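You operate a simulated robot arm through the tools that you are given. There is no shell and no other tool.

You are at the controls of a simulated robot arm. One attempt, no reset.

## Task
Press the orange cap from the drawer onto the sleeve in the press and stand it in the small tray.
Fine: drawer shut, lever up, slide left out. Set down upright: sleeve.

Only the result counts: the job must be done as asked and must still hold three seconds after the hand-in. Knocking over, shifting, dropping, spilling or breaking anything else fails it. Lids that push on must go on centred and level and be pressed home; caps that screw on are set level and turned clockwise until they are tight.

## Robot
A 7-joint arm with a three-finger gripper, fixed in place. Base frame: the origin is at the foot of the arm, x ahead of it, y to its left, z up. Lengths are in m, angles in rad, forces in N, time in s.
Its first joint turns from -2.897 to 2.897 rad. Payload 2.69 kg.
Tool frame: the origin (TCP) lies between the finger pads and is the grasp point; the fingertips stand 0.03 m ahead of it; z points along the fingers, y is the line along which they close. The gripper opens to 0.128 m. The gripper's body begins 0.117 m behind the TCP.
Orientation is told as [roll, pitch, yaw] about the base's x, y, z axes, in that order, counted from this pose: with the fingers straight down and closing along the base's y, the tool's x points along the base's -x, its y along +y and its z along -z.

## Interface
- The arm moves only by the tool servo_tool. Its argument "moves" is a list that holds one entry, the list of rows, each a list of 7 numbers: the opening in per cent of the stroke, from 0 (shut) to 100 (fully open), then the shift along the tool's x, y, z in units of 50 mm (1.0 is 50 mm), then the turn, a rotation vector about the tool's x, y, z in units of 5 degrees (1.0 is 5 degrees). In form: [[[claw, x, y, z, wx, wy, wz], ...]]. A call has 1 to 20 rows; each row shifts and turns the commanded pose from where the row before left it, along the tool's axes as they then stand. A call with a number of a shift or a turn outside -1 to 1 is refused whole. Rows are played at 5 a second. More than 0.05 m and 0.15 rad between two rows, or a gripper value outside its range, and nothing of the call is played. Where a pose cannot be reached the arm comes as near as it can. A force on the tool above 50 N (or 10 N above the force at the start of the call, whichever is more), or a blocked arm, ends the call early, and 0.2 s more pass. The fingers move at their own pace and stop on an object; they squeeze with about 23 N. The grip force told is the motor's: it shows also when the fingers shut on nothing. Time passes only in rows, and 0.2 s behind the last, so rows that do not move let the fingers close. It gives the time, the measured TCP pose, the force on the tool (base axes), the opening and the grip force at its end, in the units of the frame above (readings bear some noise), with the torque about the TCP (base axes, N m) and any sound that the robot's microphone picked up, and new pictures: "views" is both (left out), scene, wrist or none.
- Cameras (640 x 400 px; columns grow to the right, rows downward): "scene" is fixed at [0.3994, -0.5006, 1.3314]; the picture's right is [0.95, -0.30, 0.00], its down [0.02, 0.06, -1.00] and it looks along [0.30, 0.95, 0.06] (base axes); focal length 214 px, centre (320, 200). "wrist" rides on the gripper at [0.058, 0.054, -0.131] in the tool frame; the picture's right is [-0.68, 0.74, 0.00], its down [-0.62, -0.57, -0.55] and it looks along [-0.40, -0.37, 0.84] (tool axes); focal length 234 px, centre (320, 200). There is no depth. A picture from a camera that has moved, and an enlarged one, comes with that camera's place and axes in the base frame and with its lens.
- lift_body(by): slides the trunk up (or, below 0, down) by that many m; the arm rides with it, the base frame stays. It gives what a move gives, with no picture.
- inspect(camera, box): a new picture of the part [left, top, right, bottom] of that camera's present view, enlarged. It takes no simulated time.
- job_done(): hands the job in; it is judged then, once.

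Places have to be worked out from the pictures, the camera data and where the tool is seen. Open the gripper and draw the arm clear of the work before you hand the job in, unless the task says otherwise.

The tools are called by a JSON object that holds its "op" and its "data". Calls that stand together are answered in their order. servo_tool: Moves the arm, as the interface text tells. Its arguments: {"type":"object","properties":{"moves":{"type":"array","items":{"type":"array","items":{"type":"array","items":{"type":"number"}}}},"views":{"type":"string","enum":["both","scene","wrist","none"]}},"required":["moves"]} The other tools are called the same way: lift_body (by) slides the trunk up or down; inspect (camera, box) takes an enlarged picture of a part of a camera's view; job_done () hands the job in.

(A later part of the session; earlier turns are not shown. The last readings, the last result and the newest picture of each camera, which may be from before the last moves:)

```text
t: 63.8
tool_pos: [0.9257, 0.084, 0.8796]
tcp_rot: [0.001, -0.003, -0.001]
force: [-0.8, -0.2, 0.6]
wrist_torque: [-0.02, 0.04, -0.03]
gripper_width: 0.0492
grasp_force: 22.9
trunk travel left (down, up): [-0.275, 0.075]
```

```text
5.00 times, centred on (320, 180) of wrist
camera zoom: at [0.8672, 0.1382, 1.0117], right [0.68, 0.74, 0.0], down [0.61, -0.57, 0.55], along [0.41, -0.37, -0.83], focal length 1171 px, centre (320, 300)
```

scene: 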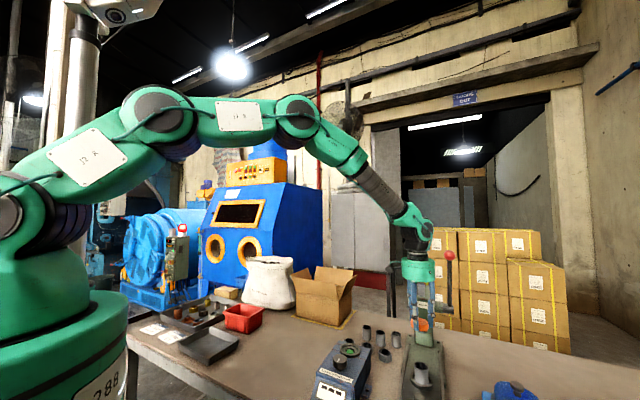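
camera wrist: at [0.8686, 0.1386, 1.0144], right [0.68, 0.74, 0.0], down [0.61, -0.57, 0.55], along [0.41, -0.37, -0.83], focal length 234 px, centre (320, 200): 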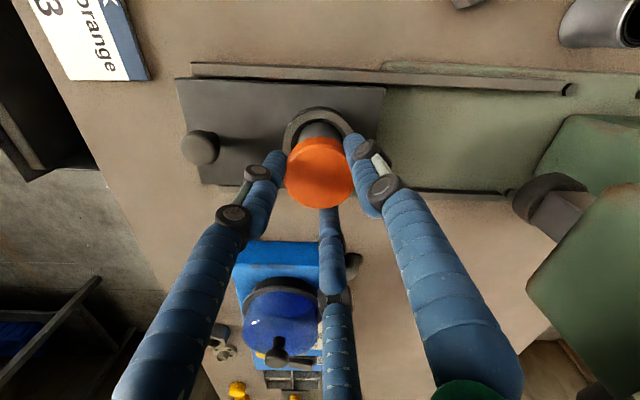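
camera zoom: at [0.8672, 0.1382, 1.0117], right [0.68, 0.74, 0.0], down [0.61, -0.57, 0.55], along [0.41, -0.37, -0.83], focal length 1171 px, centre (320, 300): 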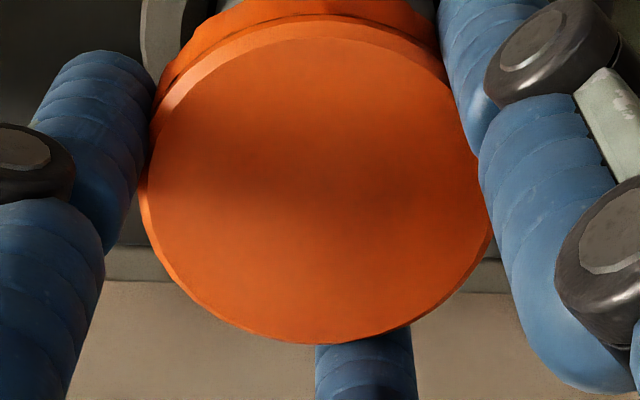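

Measured more carefully, the cap is now about 1.5 mm short in n. I'll shift +1.2 mm and lower until there is light contact again.

{"op": "servo_tool", "data": {"moves": [[[0, -0.017, 0.017, 0, 0, 0, 0], [0, 0, 0, 0, 0, 0, 0], [0, 0, 0, 0.02, 0, 0, 0], [0, 0, 0, 0.02, 0, 0, 0], [0, 0, 0, 0.02, 0, 0, 0], [0, 0, 0, 0, 0, 0, 0]]], "views": "none"}}

{"op": "inspect", "data": {"camera": "wrist", "box": [280, 100, 360, 180]}}

{"op": "inspect", "data": {"camera": "scene", "box": [411, 345, 437, 371]}}

```text
t: 65.2
tool_pos: [0.9254, 0.0853, 0.8761]
tcp_rot: [0.0, -0.005, 0.001]
force: [0.7, 0.2, 0.2]
wrist_torque: [0.0, 0.01, 0.06]
gripper_width: 0.0492
grasp_force: 23.4
trunk travel left (down, up): [-0.275, 0.075]
```

```text
5.00 times, centred on (320, 140) of wrist
camera zoom: at [0.8679, 0.1392, 1.008], right [0.68, 0.74, 0.0], down [0.61, -0.57, 0.55], along [0.41, -0.37, -0.83], focal length 1171 px, centre (320, 500)
```

zoom: 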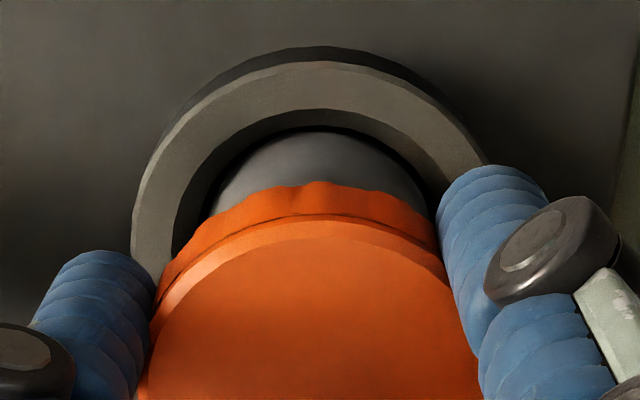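

```text
15.38 times, centred on (424, 358) of scene
camera zoom: at [0.3994, -0.5006, 1.3314], right [0.95, -0.3, 0.0], down [0.02, 0.06, -1.0], along [0.3, 0.95, 0.06], focal length 3300 px, centre (-1280, -2231)
```

zoom: 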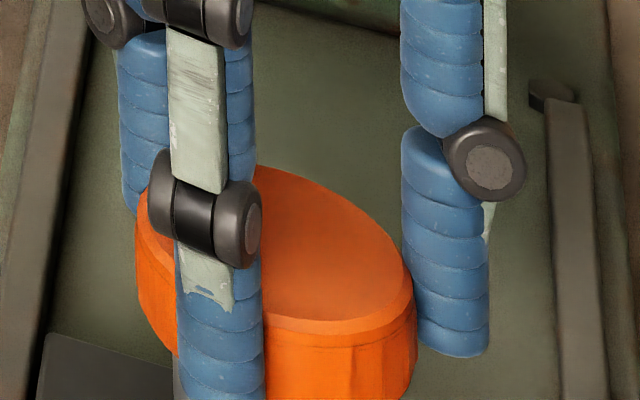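

It is already below the earlier contact height with no force, so the skirt may be starting over the rim. I'll continue down slowly.

{"op": "servo_tool", "data": {"moves": [[[0, 0, 0, 0.02, 0, 0, 0], [0, 0, 0, 0.02, 0, 0, 0], [0, 0, 0, 0, 0, 0, 0]]], "views": "none"}}

```text
t: 66.0
tool_pos: [0.9278, 0.0853, 0.8741]
tcp_rot: [-0.001, -0.003, 0.001]
force: [-0.6, 0.5, 0.1]
wrist_torque: [-0.04, 0.01, 0.02]
gripper_width: 0.0493
grasp_force: 23.3
trunk travel left (down, up): [-0.275, 0.075]
```

Still no force at z = 0.874. I'll keep stepping down.

{"op": "servo_tool", "data": {"moves": [[[0, 0, 0, 0.02, 0, 0, 0], [0, 0, 0, 0.02, 0, 0, 0], [0, 0, 0, 0, 0, 0, 0]]], "views": "none"}}

{"op": "inspect", "data": {"camera": "scene", "box": [409, 345, 439, 375]}}

```text
t: 66.8
tool_pos: [0.9265, 0.085, 0.8739]
tcp_rot: [-0.002, -0.004, 0.0]
force: [-2.2, 0.7, 8.1]
wrist_torque: [0.01, 0.15, -0.01]
gripper_width: 0.0491
grasp_force: 23.3
trunk travel left (down, up): [-0.275, 0.075]
```

```text
13.33 times, centred on (424, 360) of scene
camera zoom: at [0.3994, -0.5006, 1.3314], right [0.95, -0.3, 0.0], down [0.02, 0.06, -1.0], along [0.3, 0.95, 0.06], focal length 2860 px, centre (-1067, -1933)
```

zoom: 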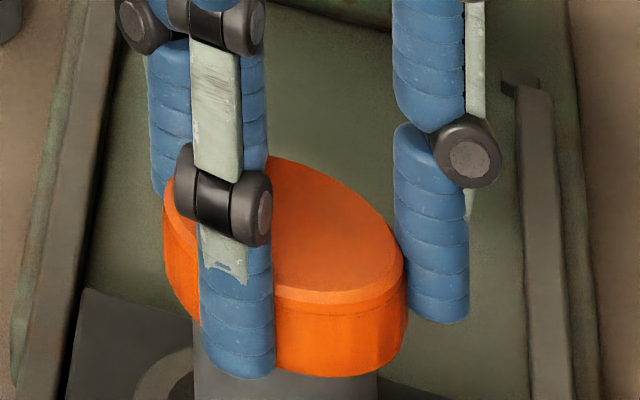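

Contact is now 8 N and close to the axis at z ≈ 0.874, 5 mm lower than before, so the skirt is located on the sleeve. I'll release it gently and rise.

{"op": "servo_tool", "data": {"moves": [[[40, 0, 0, 0, 0, 0, 0], [50, 0, 0, 0, 0, 0, 0], [50, 0, 0, 0, 0, 0, 0], [50, 0, 0, -0.1, 0, 0, 0], [50, 0, 0, -0.3, 0, 0, 0], [50, 0, 0, -0.6, 0, 0, 0], [50, 0, 0, -0.8, 0, 0, 0], [50, 0, 0, -0.8, 0, 0, 0], [50, 0, 0, 0, 0, 0, 0]]], "views": "wrist"}}

{"op": "inspect", "data": {"camera": "scene", "box": [405, 340, 445, 390]}}

{"op": "inspect", "data": {"camera": "wrist", "box": [260, 80, 380, 200]}}

```text
t: 68.8
tool_pos: [0.925, 0.0849, 1.0016]
tcp_rot: [0.001, -0.003, 0.0]
force: [-0.8, 0.1, -0.4]
wrist_torque: [0.02, -0.06, -0.01]
gripper_width: 0.0641
grasp_force: 0.1
trunk travel left (down, up): [-0.275, 0.075]
camera wrist: at [0.8672, 0.139, 1.1333], right [0.68, 0.74, 0.0], down [0.61, -0.57, 0.55], along [0.41, -0.37, -0.84], focal length 234 px, centre (320, 200)
```

wrist: 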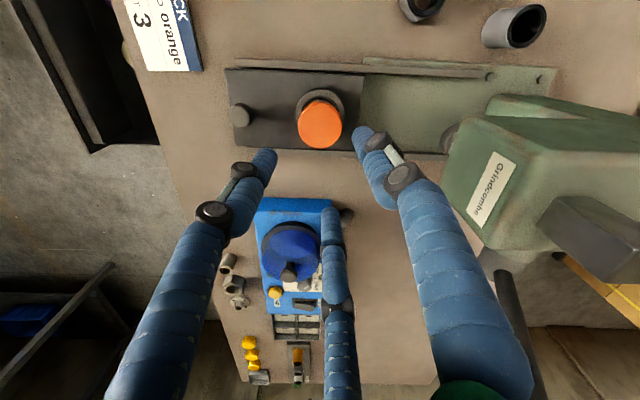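

```text
8.00 times, centred on (425, 365) of scene
camera zoom: at [0.3994, -0.5006, 1.3314], right [0.95, -0.3, 0.0], down [0.02, 0.06, -1.0], along [0.3, 0.95, 0.06], focal length 1716 px, centre (-520, -1120)
```

zoom: 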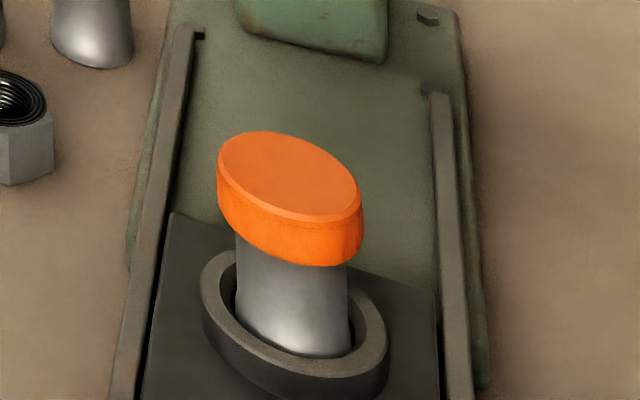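

```text
3.33 times, centred on (320, 140) of wrist
camera zoom: at [0.8672, 0.139, 1.1333], right [0.68, 0.74, 0.0], down [0.61, -0.57, 0.55], along [0.41, -0.37, -0.84], focal length 781 px, centre (320, 400)
```

zoom: 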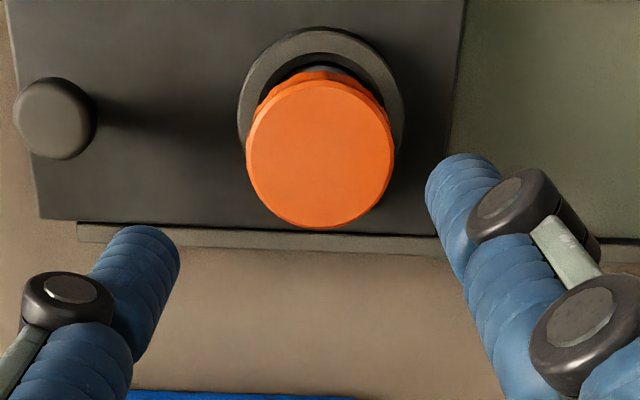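

The cap sits level and centred on the sleeve. The slide knob is near n ≈ 0.606, r ≈ 0.595, top z ≈ 0.815. I'll yaw to 45°, close the fingers and go to a pre-push position in front of the knob.

{"op": "servo_tool", "data": {"moves": [[[50, 0, 0, -0.2, 0, 0, -1], [30, 0, 0, 0, 0, 0, -1], [0, 0, 0, 0, 0, 0, -1], [0, 0, 0, 0, 0, 0, -1], [0, 0, 0, 0, 0, 0, -1], [0, 0, 0, 0, 0, 0, -1], [0, 0, 0, 0, 0, 0, -1], [0, 0, 0, 0, 0, 0, -1], [0, 0, 0, 0, 0, 0, -1], [0, 0.9, 0, 0, 0, 0, 0], [0, 0.9, 0, 0, 0, 0, 0], [0, 0.9, 0, 0, 0, 0, 0], [0, 0.75, 0, 0, 0, 0, 0], [0, 0, 0, 0.9, 0, 0, 0], [0, 0, 0, 0.9, 0, 0, 0], [0, 0, 0, 0, 0, 0, 0]]], "views": "both"}}

{"op": "inspect", "data": {"camera": "wrist", "box": [220, 80, 480, 300]}}

{"op": "inspect", "data": {"camera": "scene", "box": [380, 300, 480, 400]}}

```text
t: 72.2
tool_pos: [0.8016, -0.0364, 0.9222]
tcp_rot: [-0.002, -0.002, 0.787]
force: [0.3, -0.2, 0.3]
wrist_torque: [0.01, 0.05, 0.0]
gripper_width: 0.0021
grasp_force: 23.2
trunk travel left (down, up): [-0.275, 0.075]
camera wrist: at [0.7238, -0.0402, 1.054], right [-0.04, 1.0, 0.0], down [0.83, 0.04, 0.55], along [0.55, 0.02, -0.83], focal length 234 px, centre (320, 200)
```

scene: 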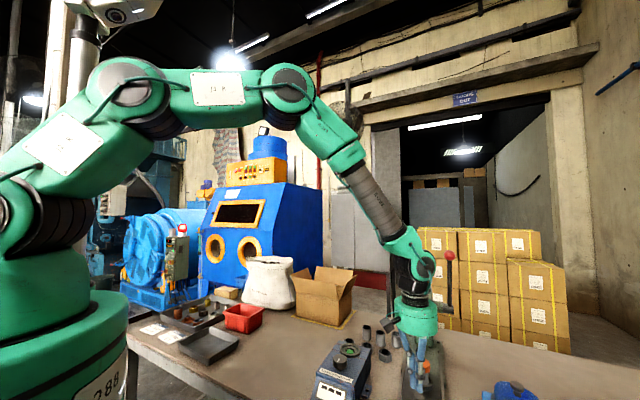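
wrist: 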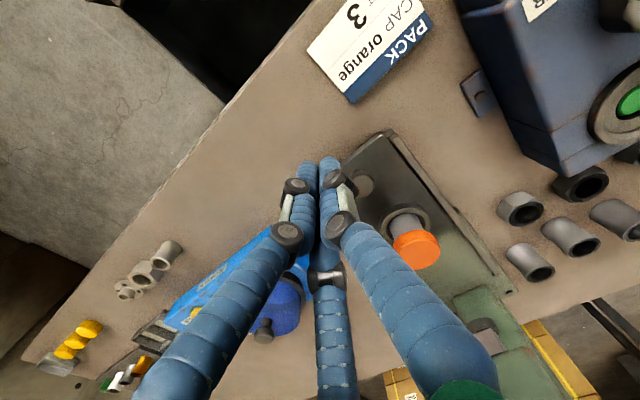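

```text
1.82 times, centred on (350, 190) of wrist
camera zoom: at [0.7238, -0.0402, 1.054], right [-0.04, 1.0, 0.0], down [0.83, 0.04, 0.55], along [0.55, 0.02, -0.83], focal length 426 px, centre (266, 218)
```

zoom: 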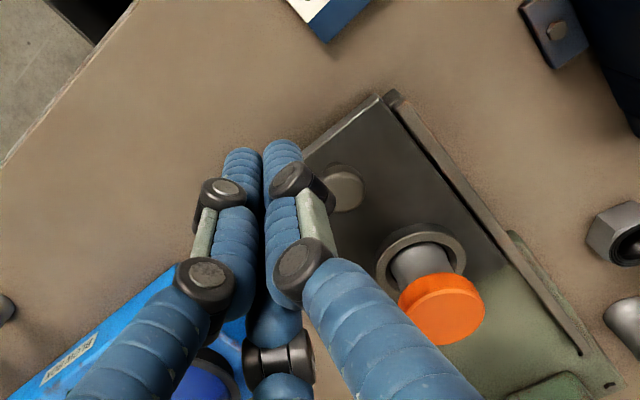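

```text
4.00 times, centred on (430, 350) of scene
camera zoom: at [0.3994, -0.5006, 1.3314], right [0.95, -0.3, 0.0], down [0.02, 0.06, -1.0], along [0.3, 0.95, 0.06], focal length 858 px, centre (-120, -400)
```

zoom: 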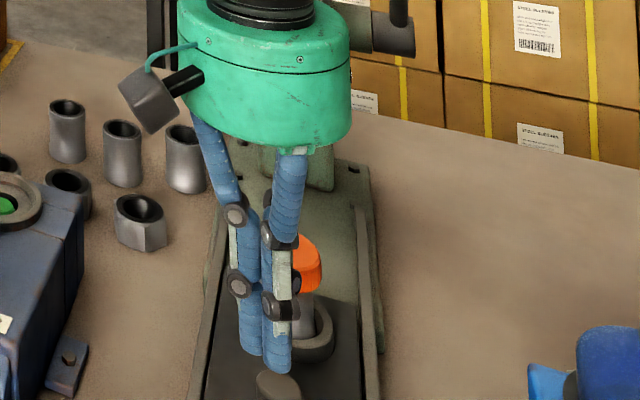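

I'm in front of the knob at n = 0.541, r = 0.593. I'll descend so the tips are at mid-knob height, then check.

{"op": "servo_tool", "data": {"moves": [[[0, 0.15, 0, 0.5, 0, 0, 0], [0, 0, 0, 0.5, 0, 0, 0], [0, 0, 0, 0.5, 0, 0, 0], [0, 0, 0, 0.3, 0, 0, 0], [0, 0, 0, 0.2, 0, 0, 0], [0, 0, 0, 0, 0, 0, 0]]], "views": "wrist"}}

{"op": "inspect", "data": {"camera": "wrist", "box": [220, 80, 480, 300]}}

{"op": "inspect", "data": {"camera": "scene", "box": [390, 320, 460, 400]}}

```text
t: 73.6
tool_pos: [0.7986, -0.0427, 0.8229]
tcp_rot: [-0.001, -0.001, 0.786]
force: [-0.4, 0.6, 0.9]
wrist_torque: [0.02, 0.03, 0.02]
gripper_width: 0.0025
grasp_force: 22.8
trunk travel left (down, up): [-0.275, 0.075]
camera wrist: at [0.7193, -0.0464, 0.9547], right [-0.04, 1.0, 0.0], down [0.83, 0.04, 0.55], along [0.55, 0.02, -0.83], focal length 234 px, centre (320, 200)
```

wrist: 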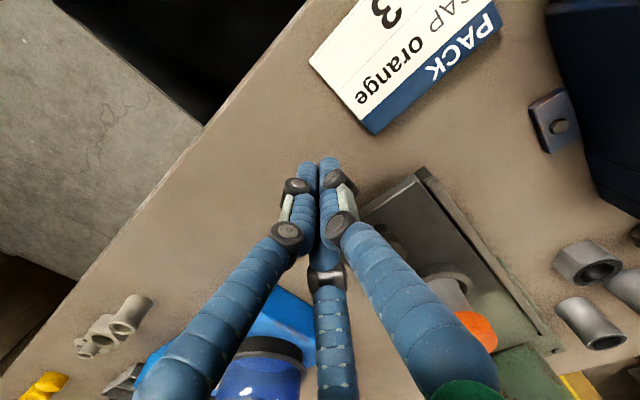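

```text
1.82 times, centred on (350, 190) of wrist
camera zoom: at [0.7193, -0.0464, 0.9547], right [-0.04, 1.0, 0.0], down [0.83, 0.04, 0.55], along [0.55, 0.02, -0.83], focal length 426 px, centre (266, 218)
```

zoom: 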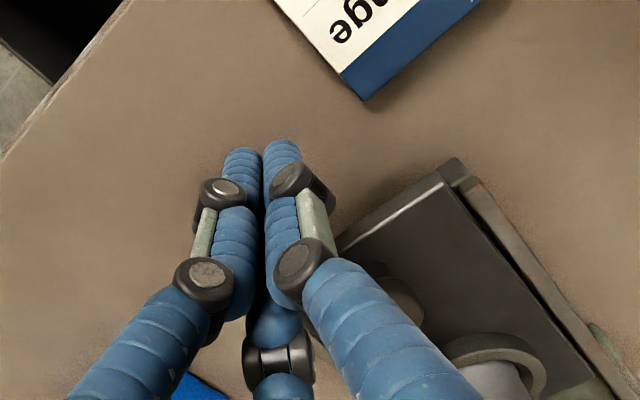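

```text
5.00 times, centred on (425, 360) of scene
camera zoom: at [0.3994, -0.5006, 1.3314], right [0.95, -0.3, 0.0], down [0.02, 0.06, -1.0], along [0.3, 0.95, 0.06], focal length 1072 px, centre (-205, -600)
```

zoom: 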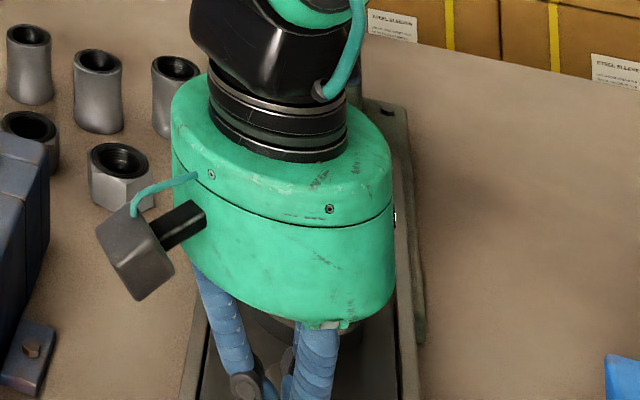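

Tips are in front of the plate edge (n ≈ 0.60). I'll advance toward the knob slowly.

{"op": "servo_tool", "data": {"moves": [[[0, -0.2, 0, 0, 0, 0, 0], [0, -0.2, 0, 0, 0, 0, 0], [0, -0.15, 0, 0, 0, 0, 0], [0, -0.1, 0, 0, 0, 0, 0], [0, -0.1, 0, 0, 0, 0, 0], [0, -0.1, 0, 0, 0, 0, 0], [0, -0.1, 0, 0, 0, 0, 0], [0, 0, 0, 0, 0, 0, 0]]], "views": "both"}}

```text
t: 75.4
tool_pos: [0.8325, -0.0094, 0.8206]
tcp_rot: [-0.002, -0.001, 0.786]
force: [-0.7, -2.1, -0.1]
wrist_torque: [0.01, -0.01, -0.05]
gripper_width: 0.0021
grasp_force: 22.7
trunk travel left (down, up): [-0.275, 0.075]
camera wrist: at [0.7533, -0.0122, 0.9537], right [-0.04, 1.0, 0.0], down [0.83, 0.04, 0.55], along [0.55, 0.02, -0.83], focal length 234 px, centre (320, 200)
```

scene: 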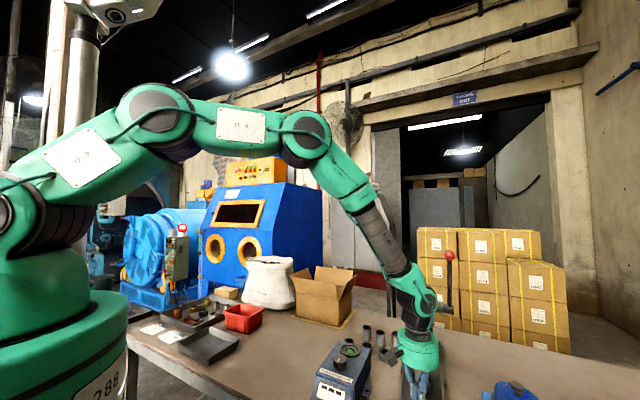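
wrist: 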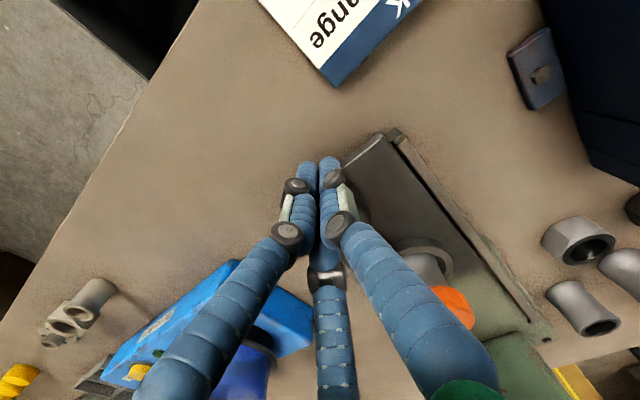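

Slight contact (about 2 N) at n ≈ 0.582. I'll keep pushing gently along +n.

{"op": "servo_tool", "data": {"moves": [[[0, -0.06, 0, 0, 0, 0, 0], [0, -0.08, 0, 0, 0, 0, 0], [0, -0.1, 0, 0, 0, 0, 0], [0, -0.1, 0, 0, 0, 0, 0], [0, -0.1, 0, 0, 0, 0, 0], [0, -0.1, 0, 0, 0, 0, 0], [0, -0.1, 0, 0, 0, 0, 0], [0, -0.1, 0, 0, 0, 0, 0], [0, 0, 0, 0, 0, 0, 0]]], "views": "wrist"}}

{"op": "inspect", "data": {"camera": "wrist", "box": [280, 120, 560, 340]}}

```text
t: 77.4
tool_pos: [0.8585, 0.0181, 0.8211]
tcp_rot: [-0.002, -0.002, 0.786]
force: [0.2, 0.3, -0.1]
wrist_torque: [0.01, 0.0, -0.02]
gripper_width: 0.002
grasp_force: 23.1
trunk travel left (down, up): [-0.275, 0.075]
camera wrist: at [0.78, 0.015, 0.9539], right [-0.04, 1.0, 0.0], down [0.83, 0.04, 0.55], along [0.55, 0.02, -0.83], focal length 234 px, centre (320, 200)
```

wrist: 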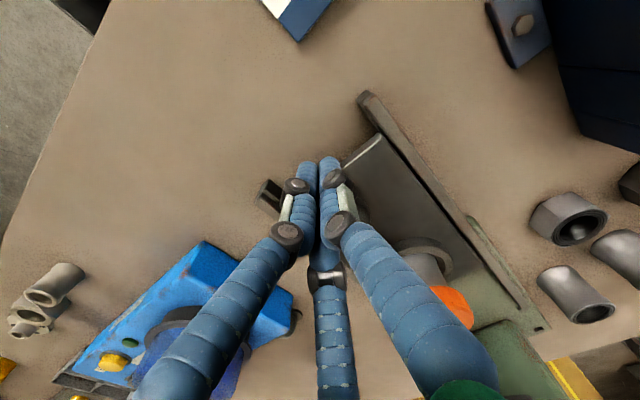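

```text
1.82 times, centred on (420, 230) of wrist
camera zoom: at [0.78, 0.015, 0.9539], right [-0.04, 1.0, 0.0], down [0.83, 0.04, 0.55], along [0.55, 0.02, -0.83], focal length 426 px, centre (138, 146)
```

zoom: 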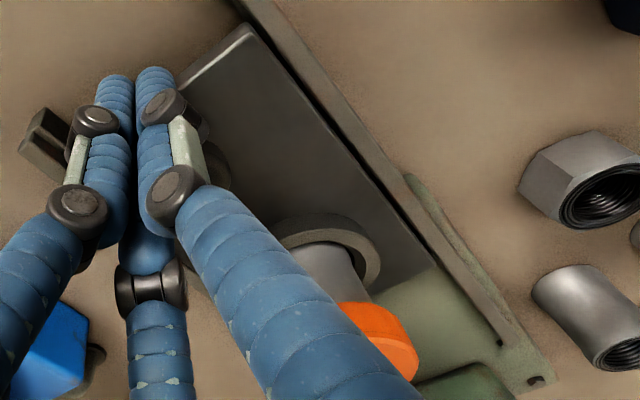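

The slide moves easily and the rail now protrudes in front of it. I'll continue pushing it in.

{"op": "servo_tool", "data": {"moves": [[[0, -0.08, 0, 0, 0, 0, 0], [0, -0.1, 0, 0, 0, 0, 0], [0, -0.1, 0, 0, 0, 0, 0], [0, -0.1, 0, 0, 0, 0, 0], [0, -0.1, 0, 0, 0, 0, 0], [0, -0.1, 0, 0, 0, 0, 0], [0, -0.1, 0, 0, 0, 0, 0], [0, -0.1, 0, 0, 0, 0, 0], [0, -0.1, 0, 0, 0, 0, 0], [0, -0.1, 0, 0, 0, 0, 0], [0, -0.1, 0, 0, 0, 0, 0], [0, -0.1, 0, 0, 0, 0, 0], [0, -0.1, 0, 0, 0, 0, 0], [0, 0, 0, 0, 0, 0, 0]]], "views": "both"}}

{"op": "inspect", "data": {"camera": "scene", "box": [380, 280, 480, 400]}}

{"op": "inspect", "data": {"camera": "wrist", "box": [280, 120, 560, 340]}}

```text
t: 80.4
tool_pos: [0.9043, 0.0619, 0.8216]
tcp_rot: [-0.001, -0.002, 0.785]
force: [0.0, 0.1, -0.7]
wrist_torque: [0.04, 0.04, 0.04]
gripper_width: 0.0023
grasp_force: 23.0
trunk travel left (down, up): [-0.275, 0.075]
camera wrist: at [0.8244, 0.0595, 0.9539], right [-0.04, 1.0, 0.0], down [0.83, 0.04, 0.55], along [0.55, 0.02, -0.83], focal length 234 px, centre (320, 200)
```

scene: 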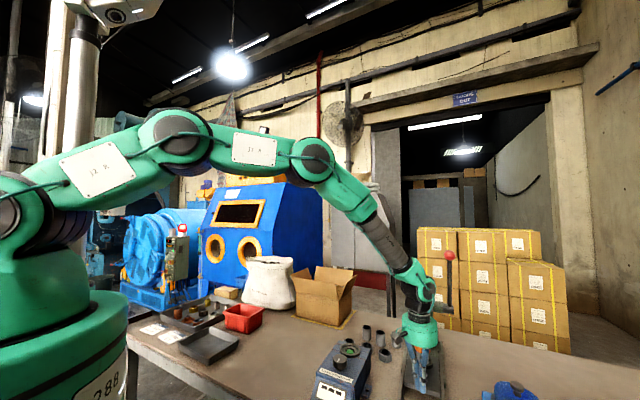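
wrist: 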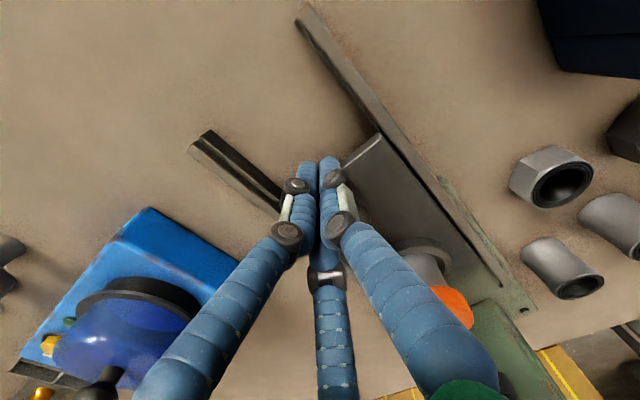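

```text
3.33 times, centred on (430, 340) of scene
camera zoom: at [0.3994, -0.5006, 1.3314], right [0.95, -0.3, 0.0], down [0.02, 0.06, -1.0], along [0.3, 0.95, 0.06], focal length 715 px, centre (-47, -267)
```

zoom: 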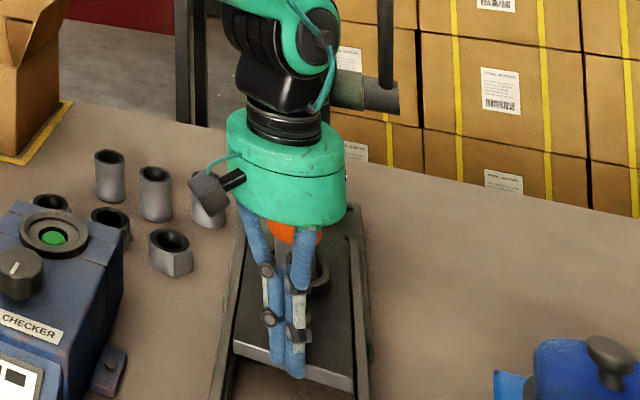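

```text
1.82 times, centred on (420, 230) of wrist
camera zoom: at [0.8244, 0.0595, 0.9539], right [-0.04, 1.0, 0.0], down [0.83, 0.04, 0.55], along [0.55, 0.02, -0.83], focal length 426 px, centre (138, 146)
```

zoom: 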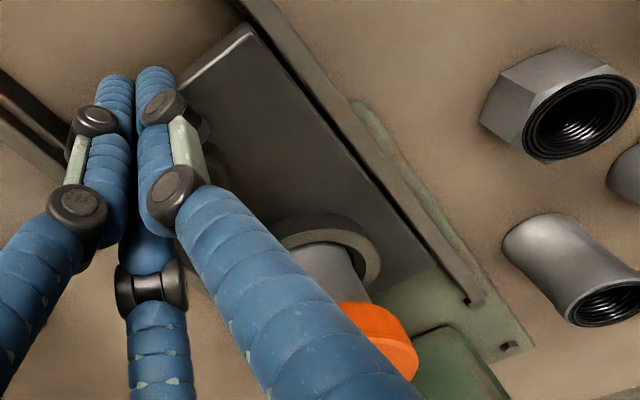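

Travel so far is about 0.10 m. I'll go on in small steps to find the end stop.

{"op": "servo_tool", "data": {"moves": [[[0, -0.06, 0, 0, 0, 0, 0], [0, -0.06, 0, 0, 0, 0, 0], [0, -0.06, 0, 0, 0, 0, 0], [0, -0.06, 0, 0, 0, 0, 0], [0, -0.05, 0, 0, 0, 0, 0], [0, -0.05, 0, 0, 0, 0, 0], [0, 0, 0, 0, 0, 0, 0]]], "views": "none"}}

```text
t: 82.0
tool_pos: [0.9164, 0.0748, 0.8227]
tcp_rot: [-0.003, -0.002, 0.786]
force: [-1.0, 0.2, 0.3]
wrist_torque: [-0.01, -0.03, 0.01]
gripper_width: 0.0021
grasp_force: 22.9
trunk travel left (down, up): [-0.275, 0.075]
```

There is no stop yet at n = 0.701. I'm continuing in 2 mm steps.

{"op": "servo_tool", "data": {"moves": [[[0, -0.04, 0, 0, 0, 0, 0], [0, -0.04, 0, 0, 0, 0, 0], [0, -0.04, 0, 0, 0, 0, 0], [0, 0, 0, 0, 0, 0, 0]]], "views": "both"}}

{"op": "inspect", "data": {"camera": "wrist", "box": [280, 120, 560, 340]}}

{"op": "inspect", "data": {"camera": "scene", "box": [390, 290, 460, 360]}}

```text
t: 83.0
tool_pos: [0.9207, 0.0787, 0.8212]
tcp_rot: [-0.001, -0.002, 0.785]
force: [1.1, -0.2, 0.4]
wrist_torque: [0.0, -0.02, -0.02]
gripper_width: 0.0023
grasp_force: 23.1
trunk travel left (down, up): [-0.275, 0.075]
camera wrist: at [0.8414, 0.0756, 0.9539], right [-0.04, 1.0, 0.0], down [0.83, 0.04, 0.55], along [0.55, 0.02, -0.83], focal length 234 px, centre (320, 200)
```

scene: 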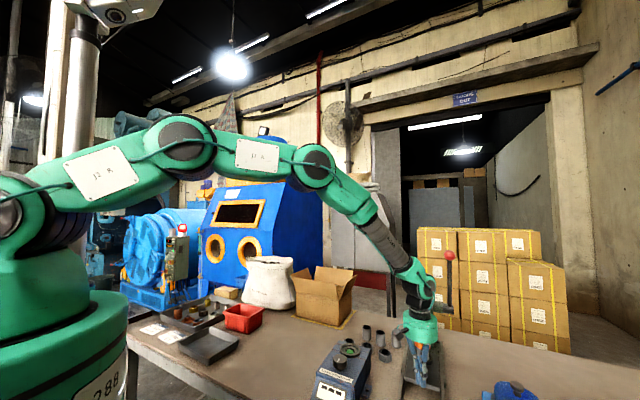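
wrist: 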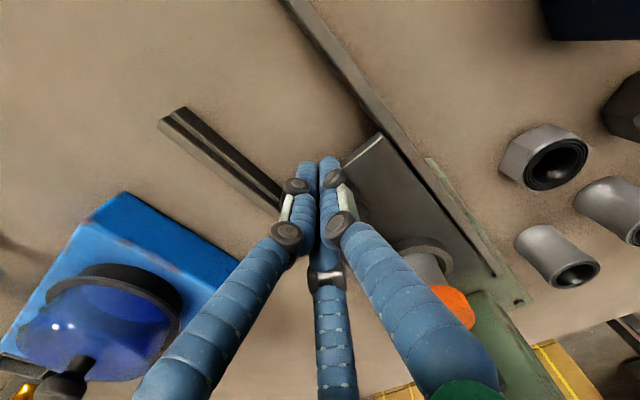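

```text
1.82 times, centred on (420, 230) of wrist
camera zoom: at [0.8414, 0.0756, 0.9539], right [-0.04, 1.0, 0.0], down [0.83, 0.04, 0.55], along [0.55, 0.02, -0.83], focal length 426 px, centre (138, 146)
```

zoom: 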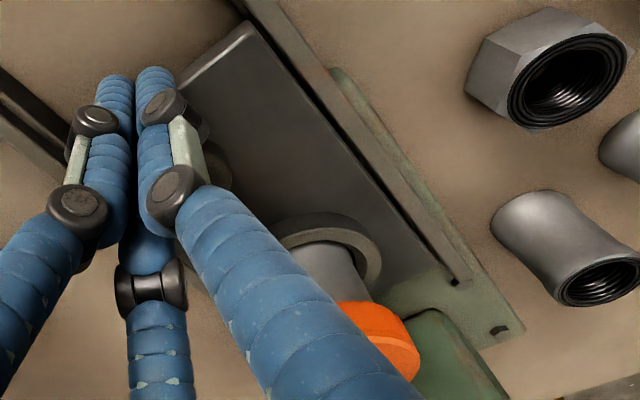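

```text
5.71 times, centred on (425, 325) of scene
camera zoom: at [0.3994, -0.5006, 1.3314], right [0.95, -0.3, 0.0], down [0.02, 0.06, -1.0], along [0.3, 0.95, 0.06], focal length 1226 px, centre (-280, -514)
```

zoom: 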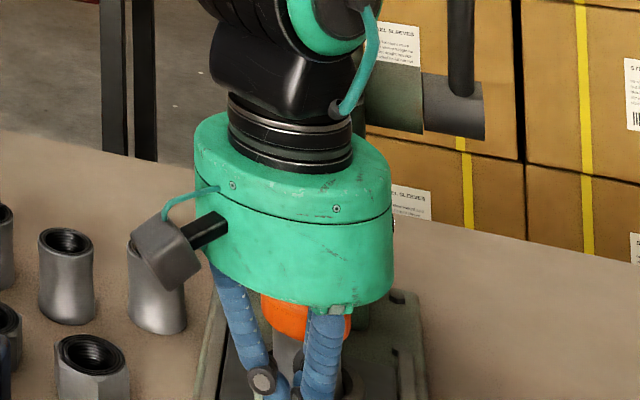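

No end stop yet after about 0.125 m. I'll take a few more 1.5 mm steps and watch the force.

{"op": "servo_tool", "data": {"moves": [[[0, -0.03, 0, 0, 0, 0, 0], [0, -0.03, 0, 0, 0, 0, 0], [0, 0, 0, 0, 0, 0, 0]]], "views": "none"}}

```text
t: 83.8
tool_pos: [0.9229, 0.0802, 0.8234]
tcp_rot: [-0.002, -0.001, 0.785]
force: [-0.4, -0.6, -0.3]
wrist_torque: [0.02, 0.0, 0.0]
gripper_width: 0.0022
grasp_force: 23.0
trunk travel left (down, up): [-0.275, 0.075]
```

Still no stop at n = 0.709. I'll back off and look at the cap relative to the ram from outside.

{"op": "servo_tool", "data": {"moves": [[[0, 0.5, 0, 0, 0, 0, 0], [0, 0.9, 0, 0, 0, 0, 0], [0, 0.9, 0, -0.3, 0, 0, 0], [0, 0, 0, -0.9, 0, 0, 0], [0, 0, 0, -0.9, 0, 0, 0], [0, 0, 0, -0.9, 0, 0, 0], [0, 0, 0, 0, 0, 0, 0]]], "views": "both"}}

{"op": "inspect", "data": {"camera": "scene", "box": [380, 270, 480, 400]}}

{"op": "inspect", "data": {"camera": "wrist", "box": [300, 80, 560, 300]}}

```text
t: 85.4
tool_pos: [0.8412, 0.0008, 0.9734]
tcp_rot: [-0.002, -0.002, 0.784]
force: [-0.5, 0.1, 0.1]
wrist_torque: [0.01, -0.05, -0.01]
gripper_width: 0.0023
grasp_force: 23.4
trunk travel left (down, up): [-0.275, 0.075]
camera wrist: at [0.7621, -0.0026, 1.1048], right [-0.04, 1.0, 0.0], down [0.83, 0.04, 0.55], along [0.55, 0.02, -0.83], focal length 234 px, centre (320, 200)
```

scene: 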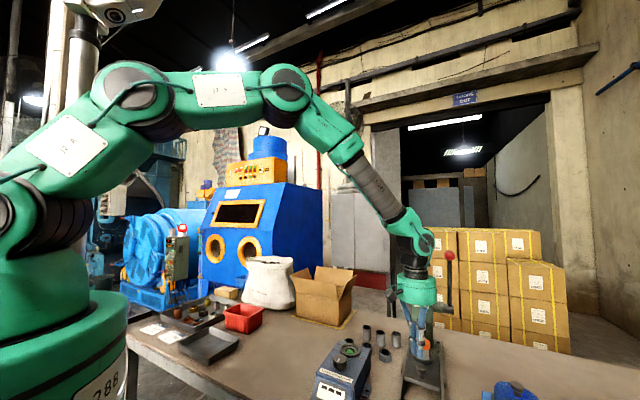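
wrist: 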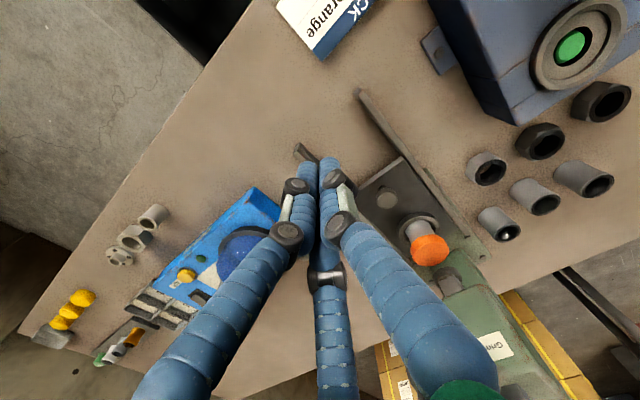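

```text
3.08 times, centred on (430, 335) of scene
camera zoom: at [0.3994, -0.5006, 1.3314], right [0.95, -0.3, 0.0], down [0.02, 0.06, -1.0], along [0.3, 0.95, 0.06], focal length 660 px, centre (-18, -215)
```

zoom: 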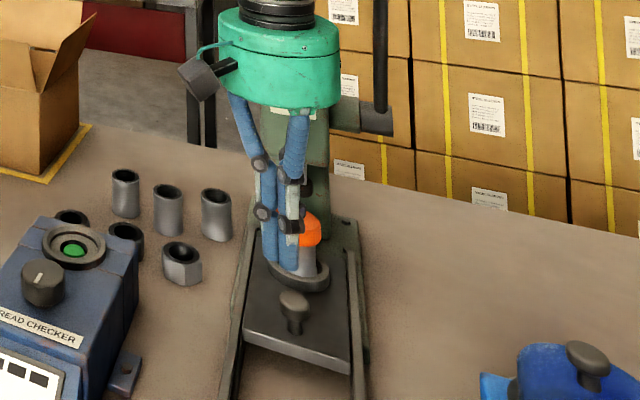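

```text
1.82 times, centred on (430, 190) of wrist
camera zoom: at [0.7621, -0.0026, 1.1048], right [-0.04, 1.0, 0.0], down [0.83, 0.04, 0.55], along [0.55, 0.02, -0.83], focal length 426 px, centre (120, 218)
```

zoom: 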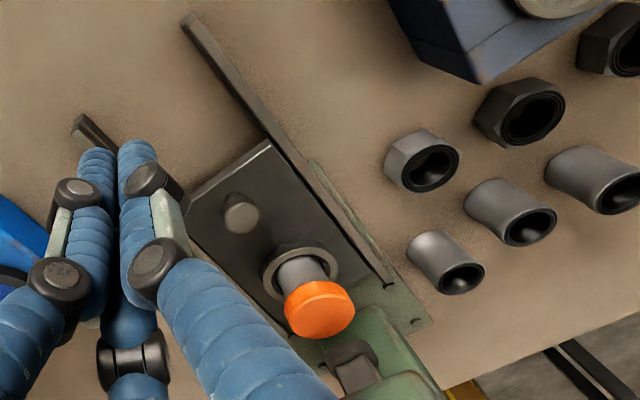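

The cap seems about 9 mm short of the ram axis (n ≈ 0.827 against 0.836). I'll tilt the closed fingers 10° so the hand stays clear of the press head, and push the knob further to find the stop.

{"op": "servo_tool", "data": {"moves": [[[0, 0, 0, 0, 0, -1, 0], [0, 0, 0, 0, 0, -1, 0], [0, -0.13, 0, 0.63, 0, 0, 0], [0, -0.13, 0, 0.63, 0, 0, 0], [0, -0.13, 0, 0.63, 0, 0, 0], [0, -0.13, 0, 0.63, 0, 0, 0], [0, -0.13, 0, 0.63, 0, 0, 0], [0, -0.2, 0, 0.035, 0, 0, 0], [0, -0.2, 0, 0.035, 0, 0, 0], [0, 0, 0, 0, 0, 0, 0]]], "views": "wrist"}}

```text
t: 87.6
tool_pos: [0.8967, 0.0576, 0.823]
tcp_rot: [-0.003, -0.178, 0.786]
force: [0.6, -0.5, -0.2]
wrist_torque: [0.0, 0.0, 0.0]
gripper_width: 0.0019
grasp_force: 22.9
trunk travel left (down, up): [-0.275, 0.075]
camera wrist: at [0.8029, 0.0378, 0.9429], right [-0.05, 0.99, 0.12], down [0.76, -0.04, 0.65], along [0.65, 0.12, -0.75], focal length 234 px, centre (320, 200)
```

wrist: 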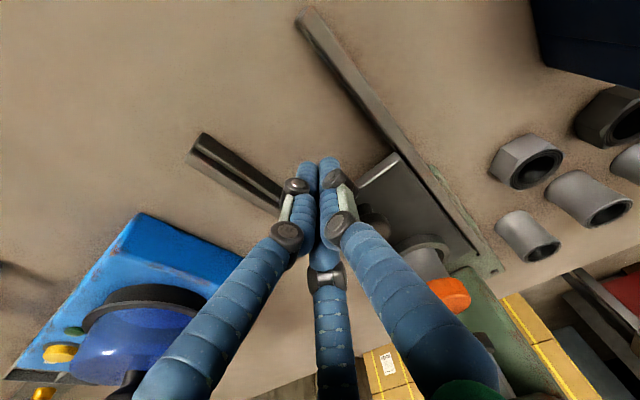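

The tilt is right and the tips are near the knob. I'm pushing on in 2–3 mm steps with force checks.

{"op": "servo_tool", "data": {"moves": [[[0, -0.1, 0, 0.018, 0, 0, 0], [0, -0.1, 0, 0.018, 0, 0, 0], [0, -0.1, 0, 0.018, 0, 0, 0], [0, -0.1, 0, 0.018, 0, 0, 0], [0, -0.1, 0, 0.018, 0, 0, 0], [0, -0.06, 0, 0.01, 0, 0, 0], [0, -0.06, 0, 0.01, 0, 0, 0], [0, 0, 0, 0, 0, 0, 0]]], "views": "wrist"}}

```text
t: 89.4
tool_pos: [0.9195, 0.0784, 0.8223]
tcp_rot: [-0.001, -0.176, 0.785]
force: [1.1, 0.1, -0.2]
wrist_torque: [0.01, 0.01, 0.01]
gripper_width: 0.0021
grasp_force: 23.2
trunk travel left (down, up): [-0.275, 0.075]
camera wrist: at [0.8249, 0.0591, 0.9423], right [-0.05, 0.99, 0.12], down [0.76, -0.04, 0.65], along [0.65, 0.12, -0.75], focal length 234 px, centre (320, 200)
```

wrist: 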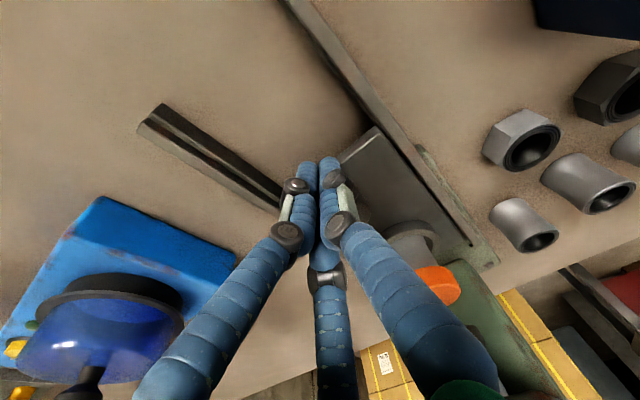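

{"op": "servo_tool", "data": {"moves": [[[0, -0.04, 0, 0.007, 0, 0, 0], [0, -0.04, 0, 0.007, 0, 0, 0], [0, -0.04, 0, 0.007, 0, 0, 0], [0, 0, 0, 0, 0, 0, 0]]], "views": "none"}}

{"op": "inspect", "data": {"camera": "wrist", "box": [340, 120, 560, 340]}}

```text
t: 90.4
tool_pos: [0.9236, 0.0824, 0.8235]
tcp_rot: [-0.002, -0.177, 0.786]
force: [-0.2, -0.9, 0.1]
wrist_torque: [0.0, 0.01, 0.02]
gripper_width: 0.0024
grasp_force: 22.3
trunk travel left (down, up): [-0.275, 0.075]
```

```text
1.82 times, centred on (450, 230) of wrist
camera zoom: at [0.829, 0.0636, 0.9427], right [-0.05, 0.99, 0.12], down [0.76, -0.04, 0.65], along [0.65, 0.12, -0.75], focal length 426 px, centre (84, 146)
```

zoom: 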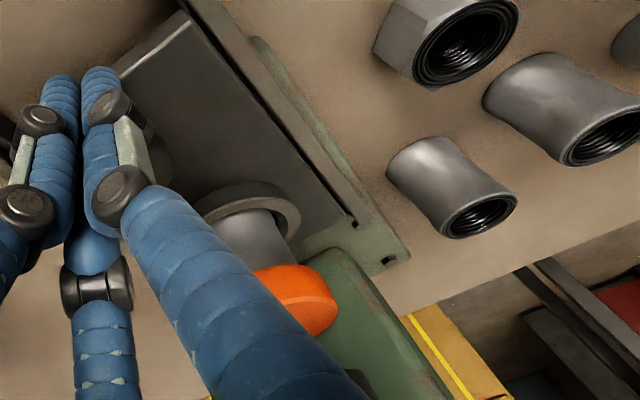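

{"op": "servo_tool", "data": {"moves": [[[0, -0.04, 0, 0.007, 0, 0, 0], [0, -0.04, 0, 0.007, 0, 0, 0], [0, 0, 0, 0, 0, 0, 0]]], "views": "none"}}

{"op": "inspect", "data": {"camera": "wrist", "box": [340, 120, 560, 340]}}

```text
t: 91.2
tool_pos: [0.9271, 0.0852, 0.824]
tcp_rot: [-0.002, -0.175, 0.785]
force: [0.3, 0.2, -1.1]
wrist_torque: [-0.01, 0.0, 0.02]
gripper_width: 0.0024
grasp_force: 22.8
trunk travel left (down, up): [-0.275, 0.075]
```

```text
1.82 times, centred on (450, 230) of wrist
camera zoom: at [0.8319, 0.0664, 0.9422], right [-0.05, 0.99, 0.12], down [0.76, -0.04, 0.65], along [0.65, 0.12, -0.75], focal length 426 px, centre (84, 146)
```

zoom: 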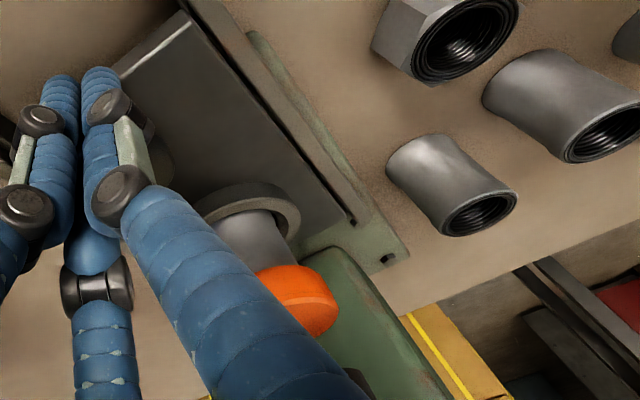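

{"op": "servo_tool", "data": {"moves": [[[0, -0.03, 0, 0.005, 0, 0, 0], [0, -0.03, 0, 0.005, 0, 0, 0], [0, 0, 0, 0, 0, 0, 0]]], "views": "none"}}

{"op": "inspect", "data": {"camera": "wrist", "box": [400, 180, 500, 280]}}

```text
t: 92.0
tool_pos: [0.929, 0.0876, 0.8217]
tcp_rot: [-0.002, -0.176, 0.784]
force: [0.0, -1.0, -0.5]
wrist_torque: [-0.02, -0.01, 0.02]
gripper_width: 0.0022
grasp_force: 23.1
trunk travel left (down, up): [-0.275, 0.075]
```

```text
4.00 times, centred on (450, 230) of wrist
camera zoom: at [0.8343, 0.0684, 0.9415], right [-0.05, 0.99, 0.12], down [0.76, -0.04, 0.65], along [0.65, 0.12, -0.75], focal length 937 px, centre (-200, 80)
```

zoom: 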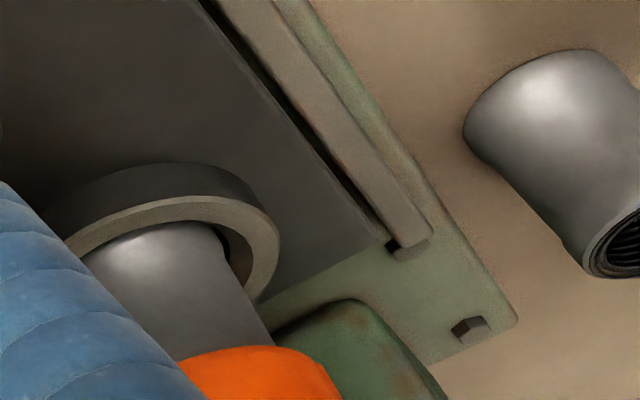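

The slide's rear corner is nearly at the dark stop block at the end of the rail. I'll go on for the last few millimetres.

{"op": "servo_tool", "data": {"moves": [[[0, -0.03, 0, 0.005, 0, 0, 0], [0, -0.03, 0, 0.005, 0, 0, 0], [0, 0, 0, 0, 0, 0, 0]]], "views": "none"}}

{"op": "inspect", "data": {"camera": "wrist", "box": [400, 180, 500, 280]}}

```text
t: 92.8
tool_pos: [0.9309, 0.0886, 0.8225]
tcp_rot: [-0.001, -0.177, 0.785]
force: [-0.3, 0.4, 0.6]
wrist_torque: [0.0, 0.04, -0.01]
gripper_width: 0.0024
grasp_force: 23.4
trunk travel left (down, up): [-0.275, 0.075]
```

```text
4.00 times, centred on (450, 230) of wrist
camera zoom: at [0.8365, 0.071, 0.9423], right [-0.05, 0.99, 0.12], down [0.76, -0.04, 0.65], along [0.65, 0.12, -0.75], focal length 937 px, centre (-200, 80)
```

zoom: 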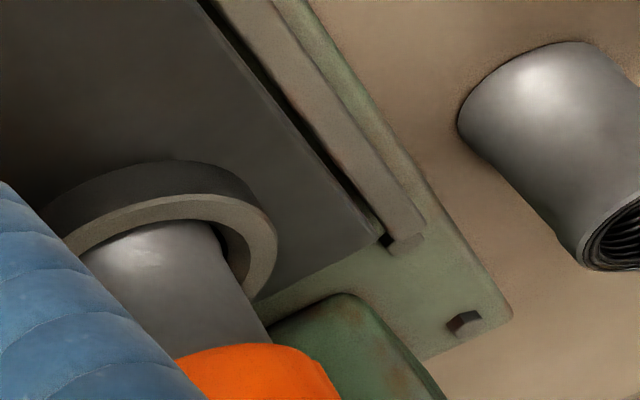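

{"op": "servo_tool", "data": {"moves": [[[0, -0.03, 0, 0.005, 0, 0, 0], [0, -0.03, 0, 0.005, 0, 0, 0], [0, 0, 0, 0, 0, 0, 0]]], "views": "none"}}

{"op": "inspect", "data": {"camera": "wrist", "box": [400, 180, 500, 280]}}

```text
t: 93.6
tool_pos: [0.9343, 0.0918, 0.823]
tcp_rot: [-0.001, -0.176, 0.786]
force: [-0.7, -0.1, -0.4]
wrist_torque: [-0.02, 0.0, -0.02]
gripper_width: 0.0023
grasp_force: 22.9
trunk travel left (down, up): [-0.275, 0.075]
```

```text
4.00 times, centred on (450, 230) of wrist
camera zoom: at [0.839, 0.0732, 0.9428], right [-0.05, 0.99, 0.12], down [0.76, -0.04, 0.65], along [0.65, 0.12, -0.75], focal length 937 px, centre (-200, 80)
```

zoom: 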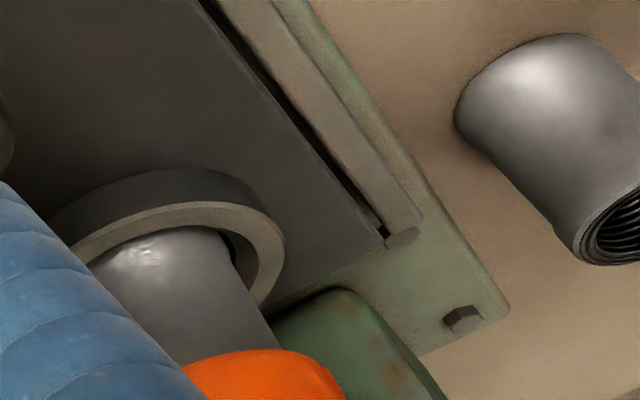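

The slide looks to have moved ahead of the fingers and reached the stop block. I'll push a few more millimetres to confirm that it is fully home.

{"op": "servo_tool", "data": {"moves": [[[0, -0.03, 0, 0.005, 0, 0, 0], [0, -0.03, 0, 0.005, 0, 0, 0], [0, 0, 0, 0, 0, 0, 0]]], "views": "wrist"}}

{"op": "inspect", "data": {"camera": "wrist", "box": [340, 120, 560, 340]}}

```text
t: 94.4
tool_pos: [0.9359, 0.0936, 0.8228]
tcp_rot: [-0.002, -0.176, 0.787]
force: [0.5, 0.1, -0.5]
wrist_torque: [0.02, -0.04, -0.01]
gripper_width: 0.002
grasp_force: 23.4
trunk travel left (down, up): [-0.275, 0.075]
camera wrist: at [0.8408, 0.0752, 0.9428], right [-0.05, 0.99, 0.12], down [0.76, -0.04, 0.65], along [0.65, 0.12, -0.75], focal length 234 px, centre (320, 200)
```

wrist: 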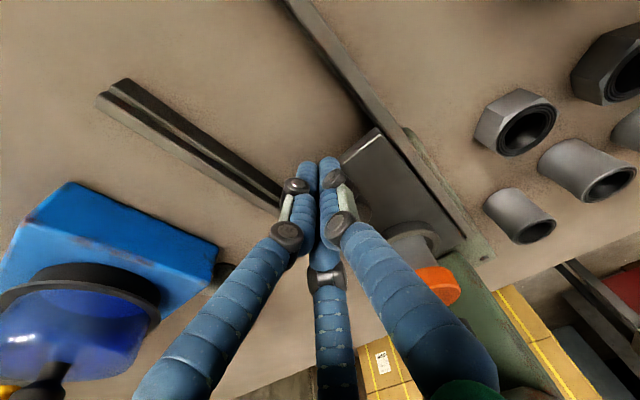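

```text
1.82 times, centred on (450, 230) of wrist
camera zoom: at [0.8408, 0.0752, 0.9428], right [-0.05, 0.99, 0.12], down [0.76, -0.04, 0.65], along [0.65, 0.12, -0.75], focal length 426 px, centre (84, 146)
```

zoom: 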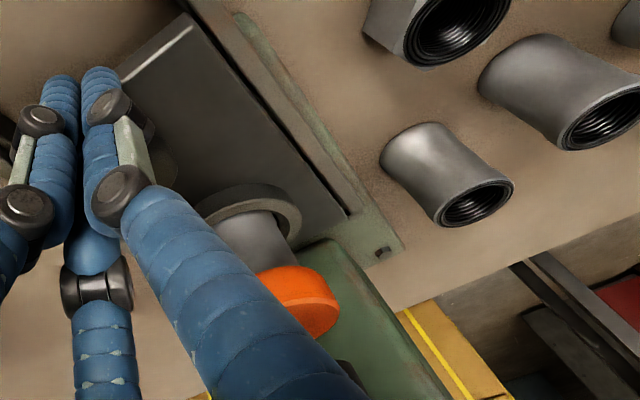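

{"op": "servo_tool", "data": {"moves": [[[0, -0.025, 0, 0.004, 0, 0, 0], [0, -0.025, 0, 0.004, 0, 0, 0], [0, 0, 0, 0, 0, 0, 0]]], "views": "none"}}

{"op": "inspect", "data": {"camera": "wrist", "box": [400, 180, 500, 280]}}

```text
t: 95.2
tool_pos: [0.938, 0.095, 0.8234]
tcp_rot: [-0.001, -0.176, 0.785]
force: [-0.1, -0.7, 0.5]
wrist_torque: [0.0, 0.0, -0.01]
gripper_width: 0.0022
grasp_force: 23.1
trunk travel left (down, up): [-0.275, 0.075]
```

```text
4.00 times, centred on (450, 230) of wrist
camera zoom: at [0.8427, 0.0766, 0.9426], right [-0.05, 0.99, 0.12], down [0.76, -0.04, 0.65], along [0.65, 0.12, -0.75], focal length 937 px, centre (-200, 80)
```

zoom: 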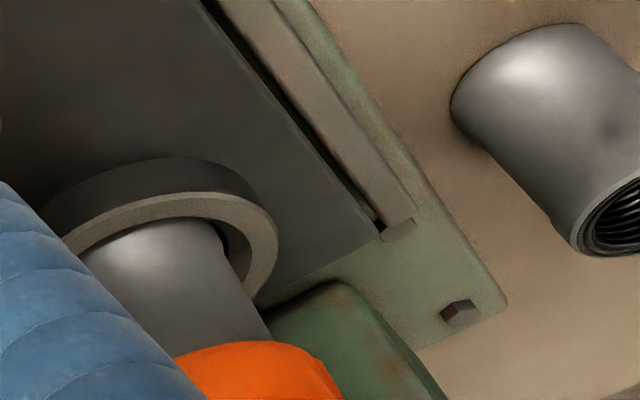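

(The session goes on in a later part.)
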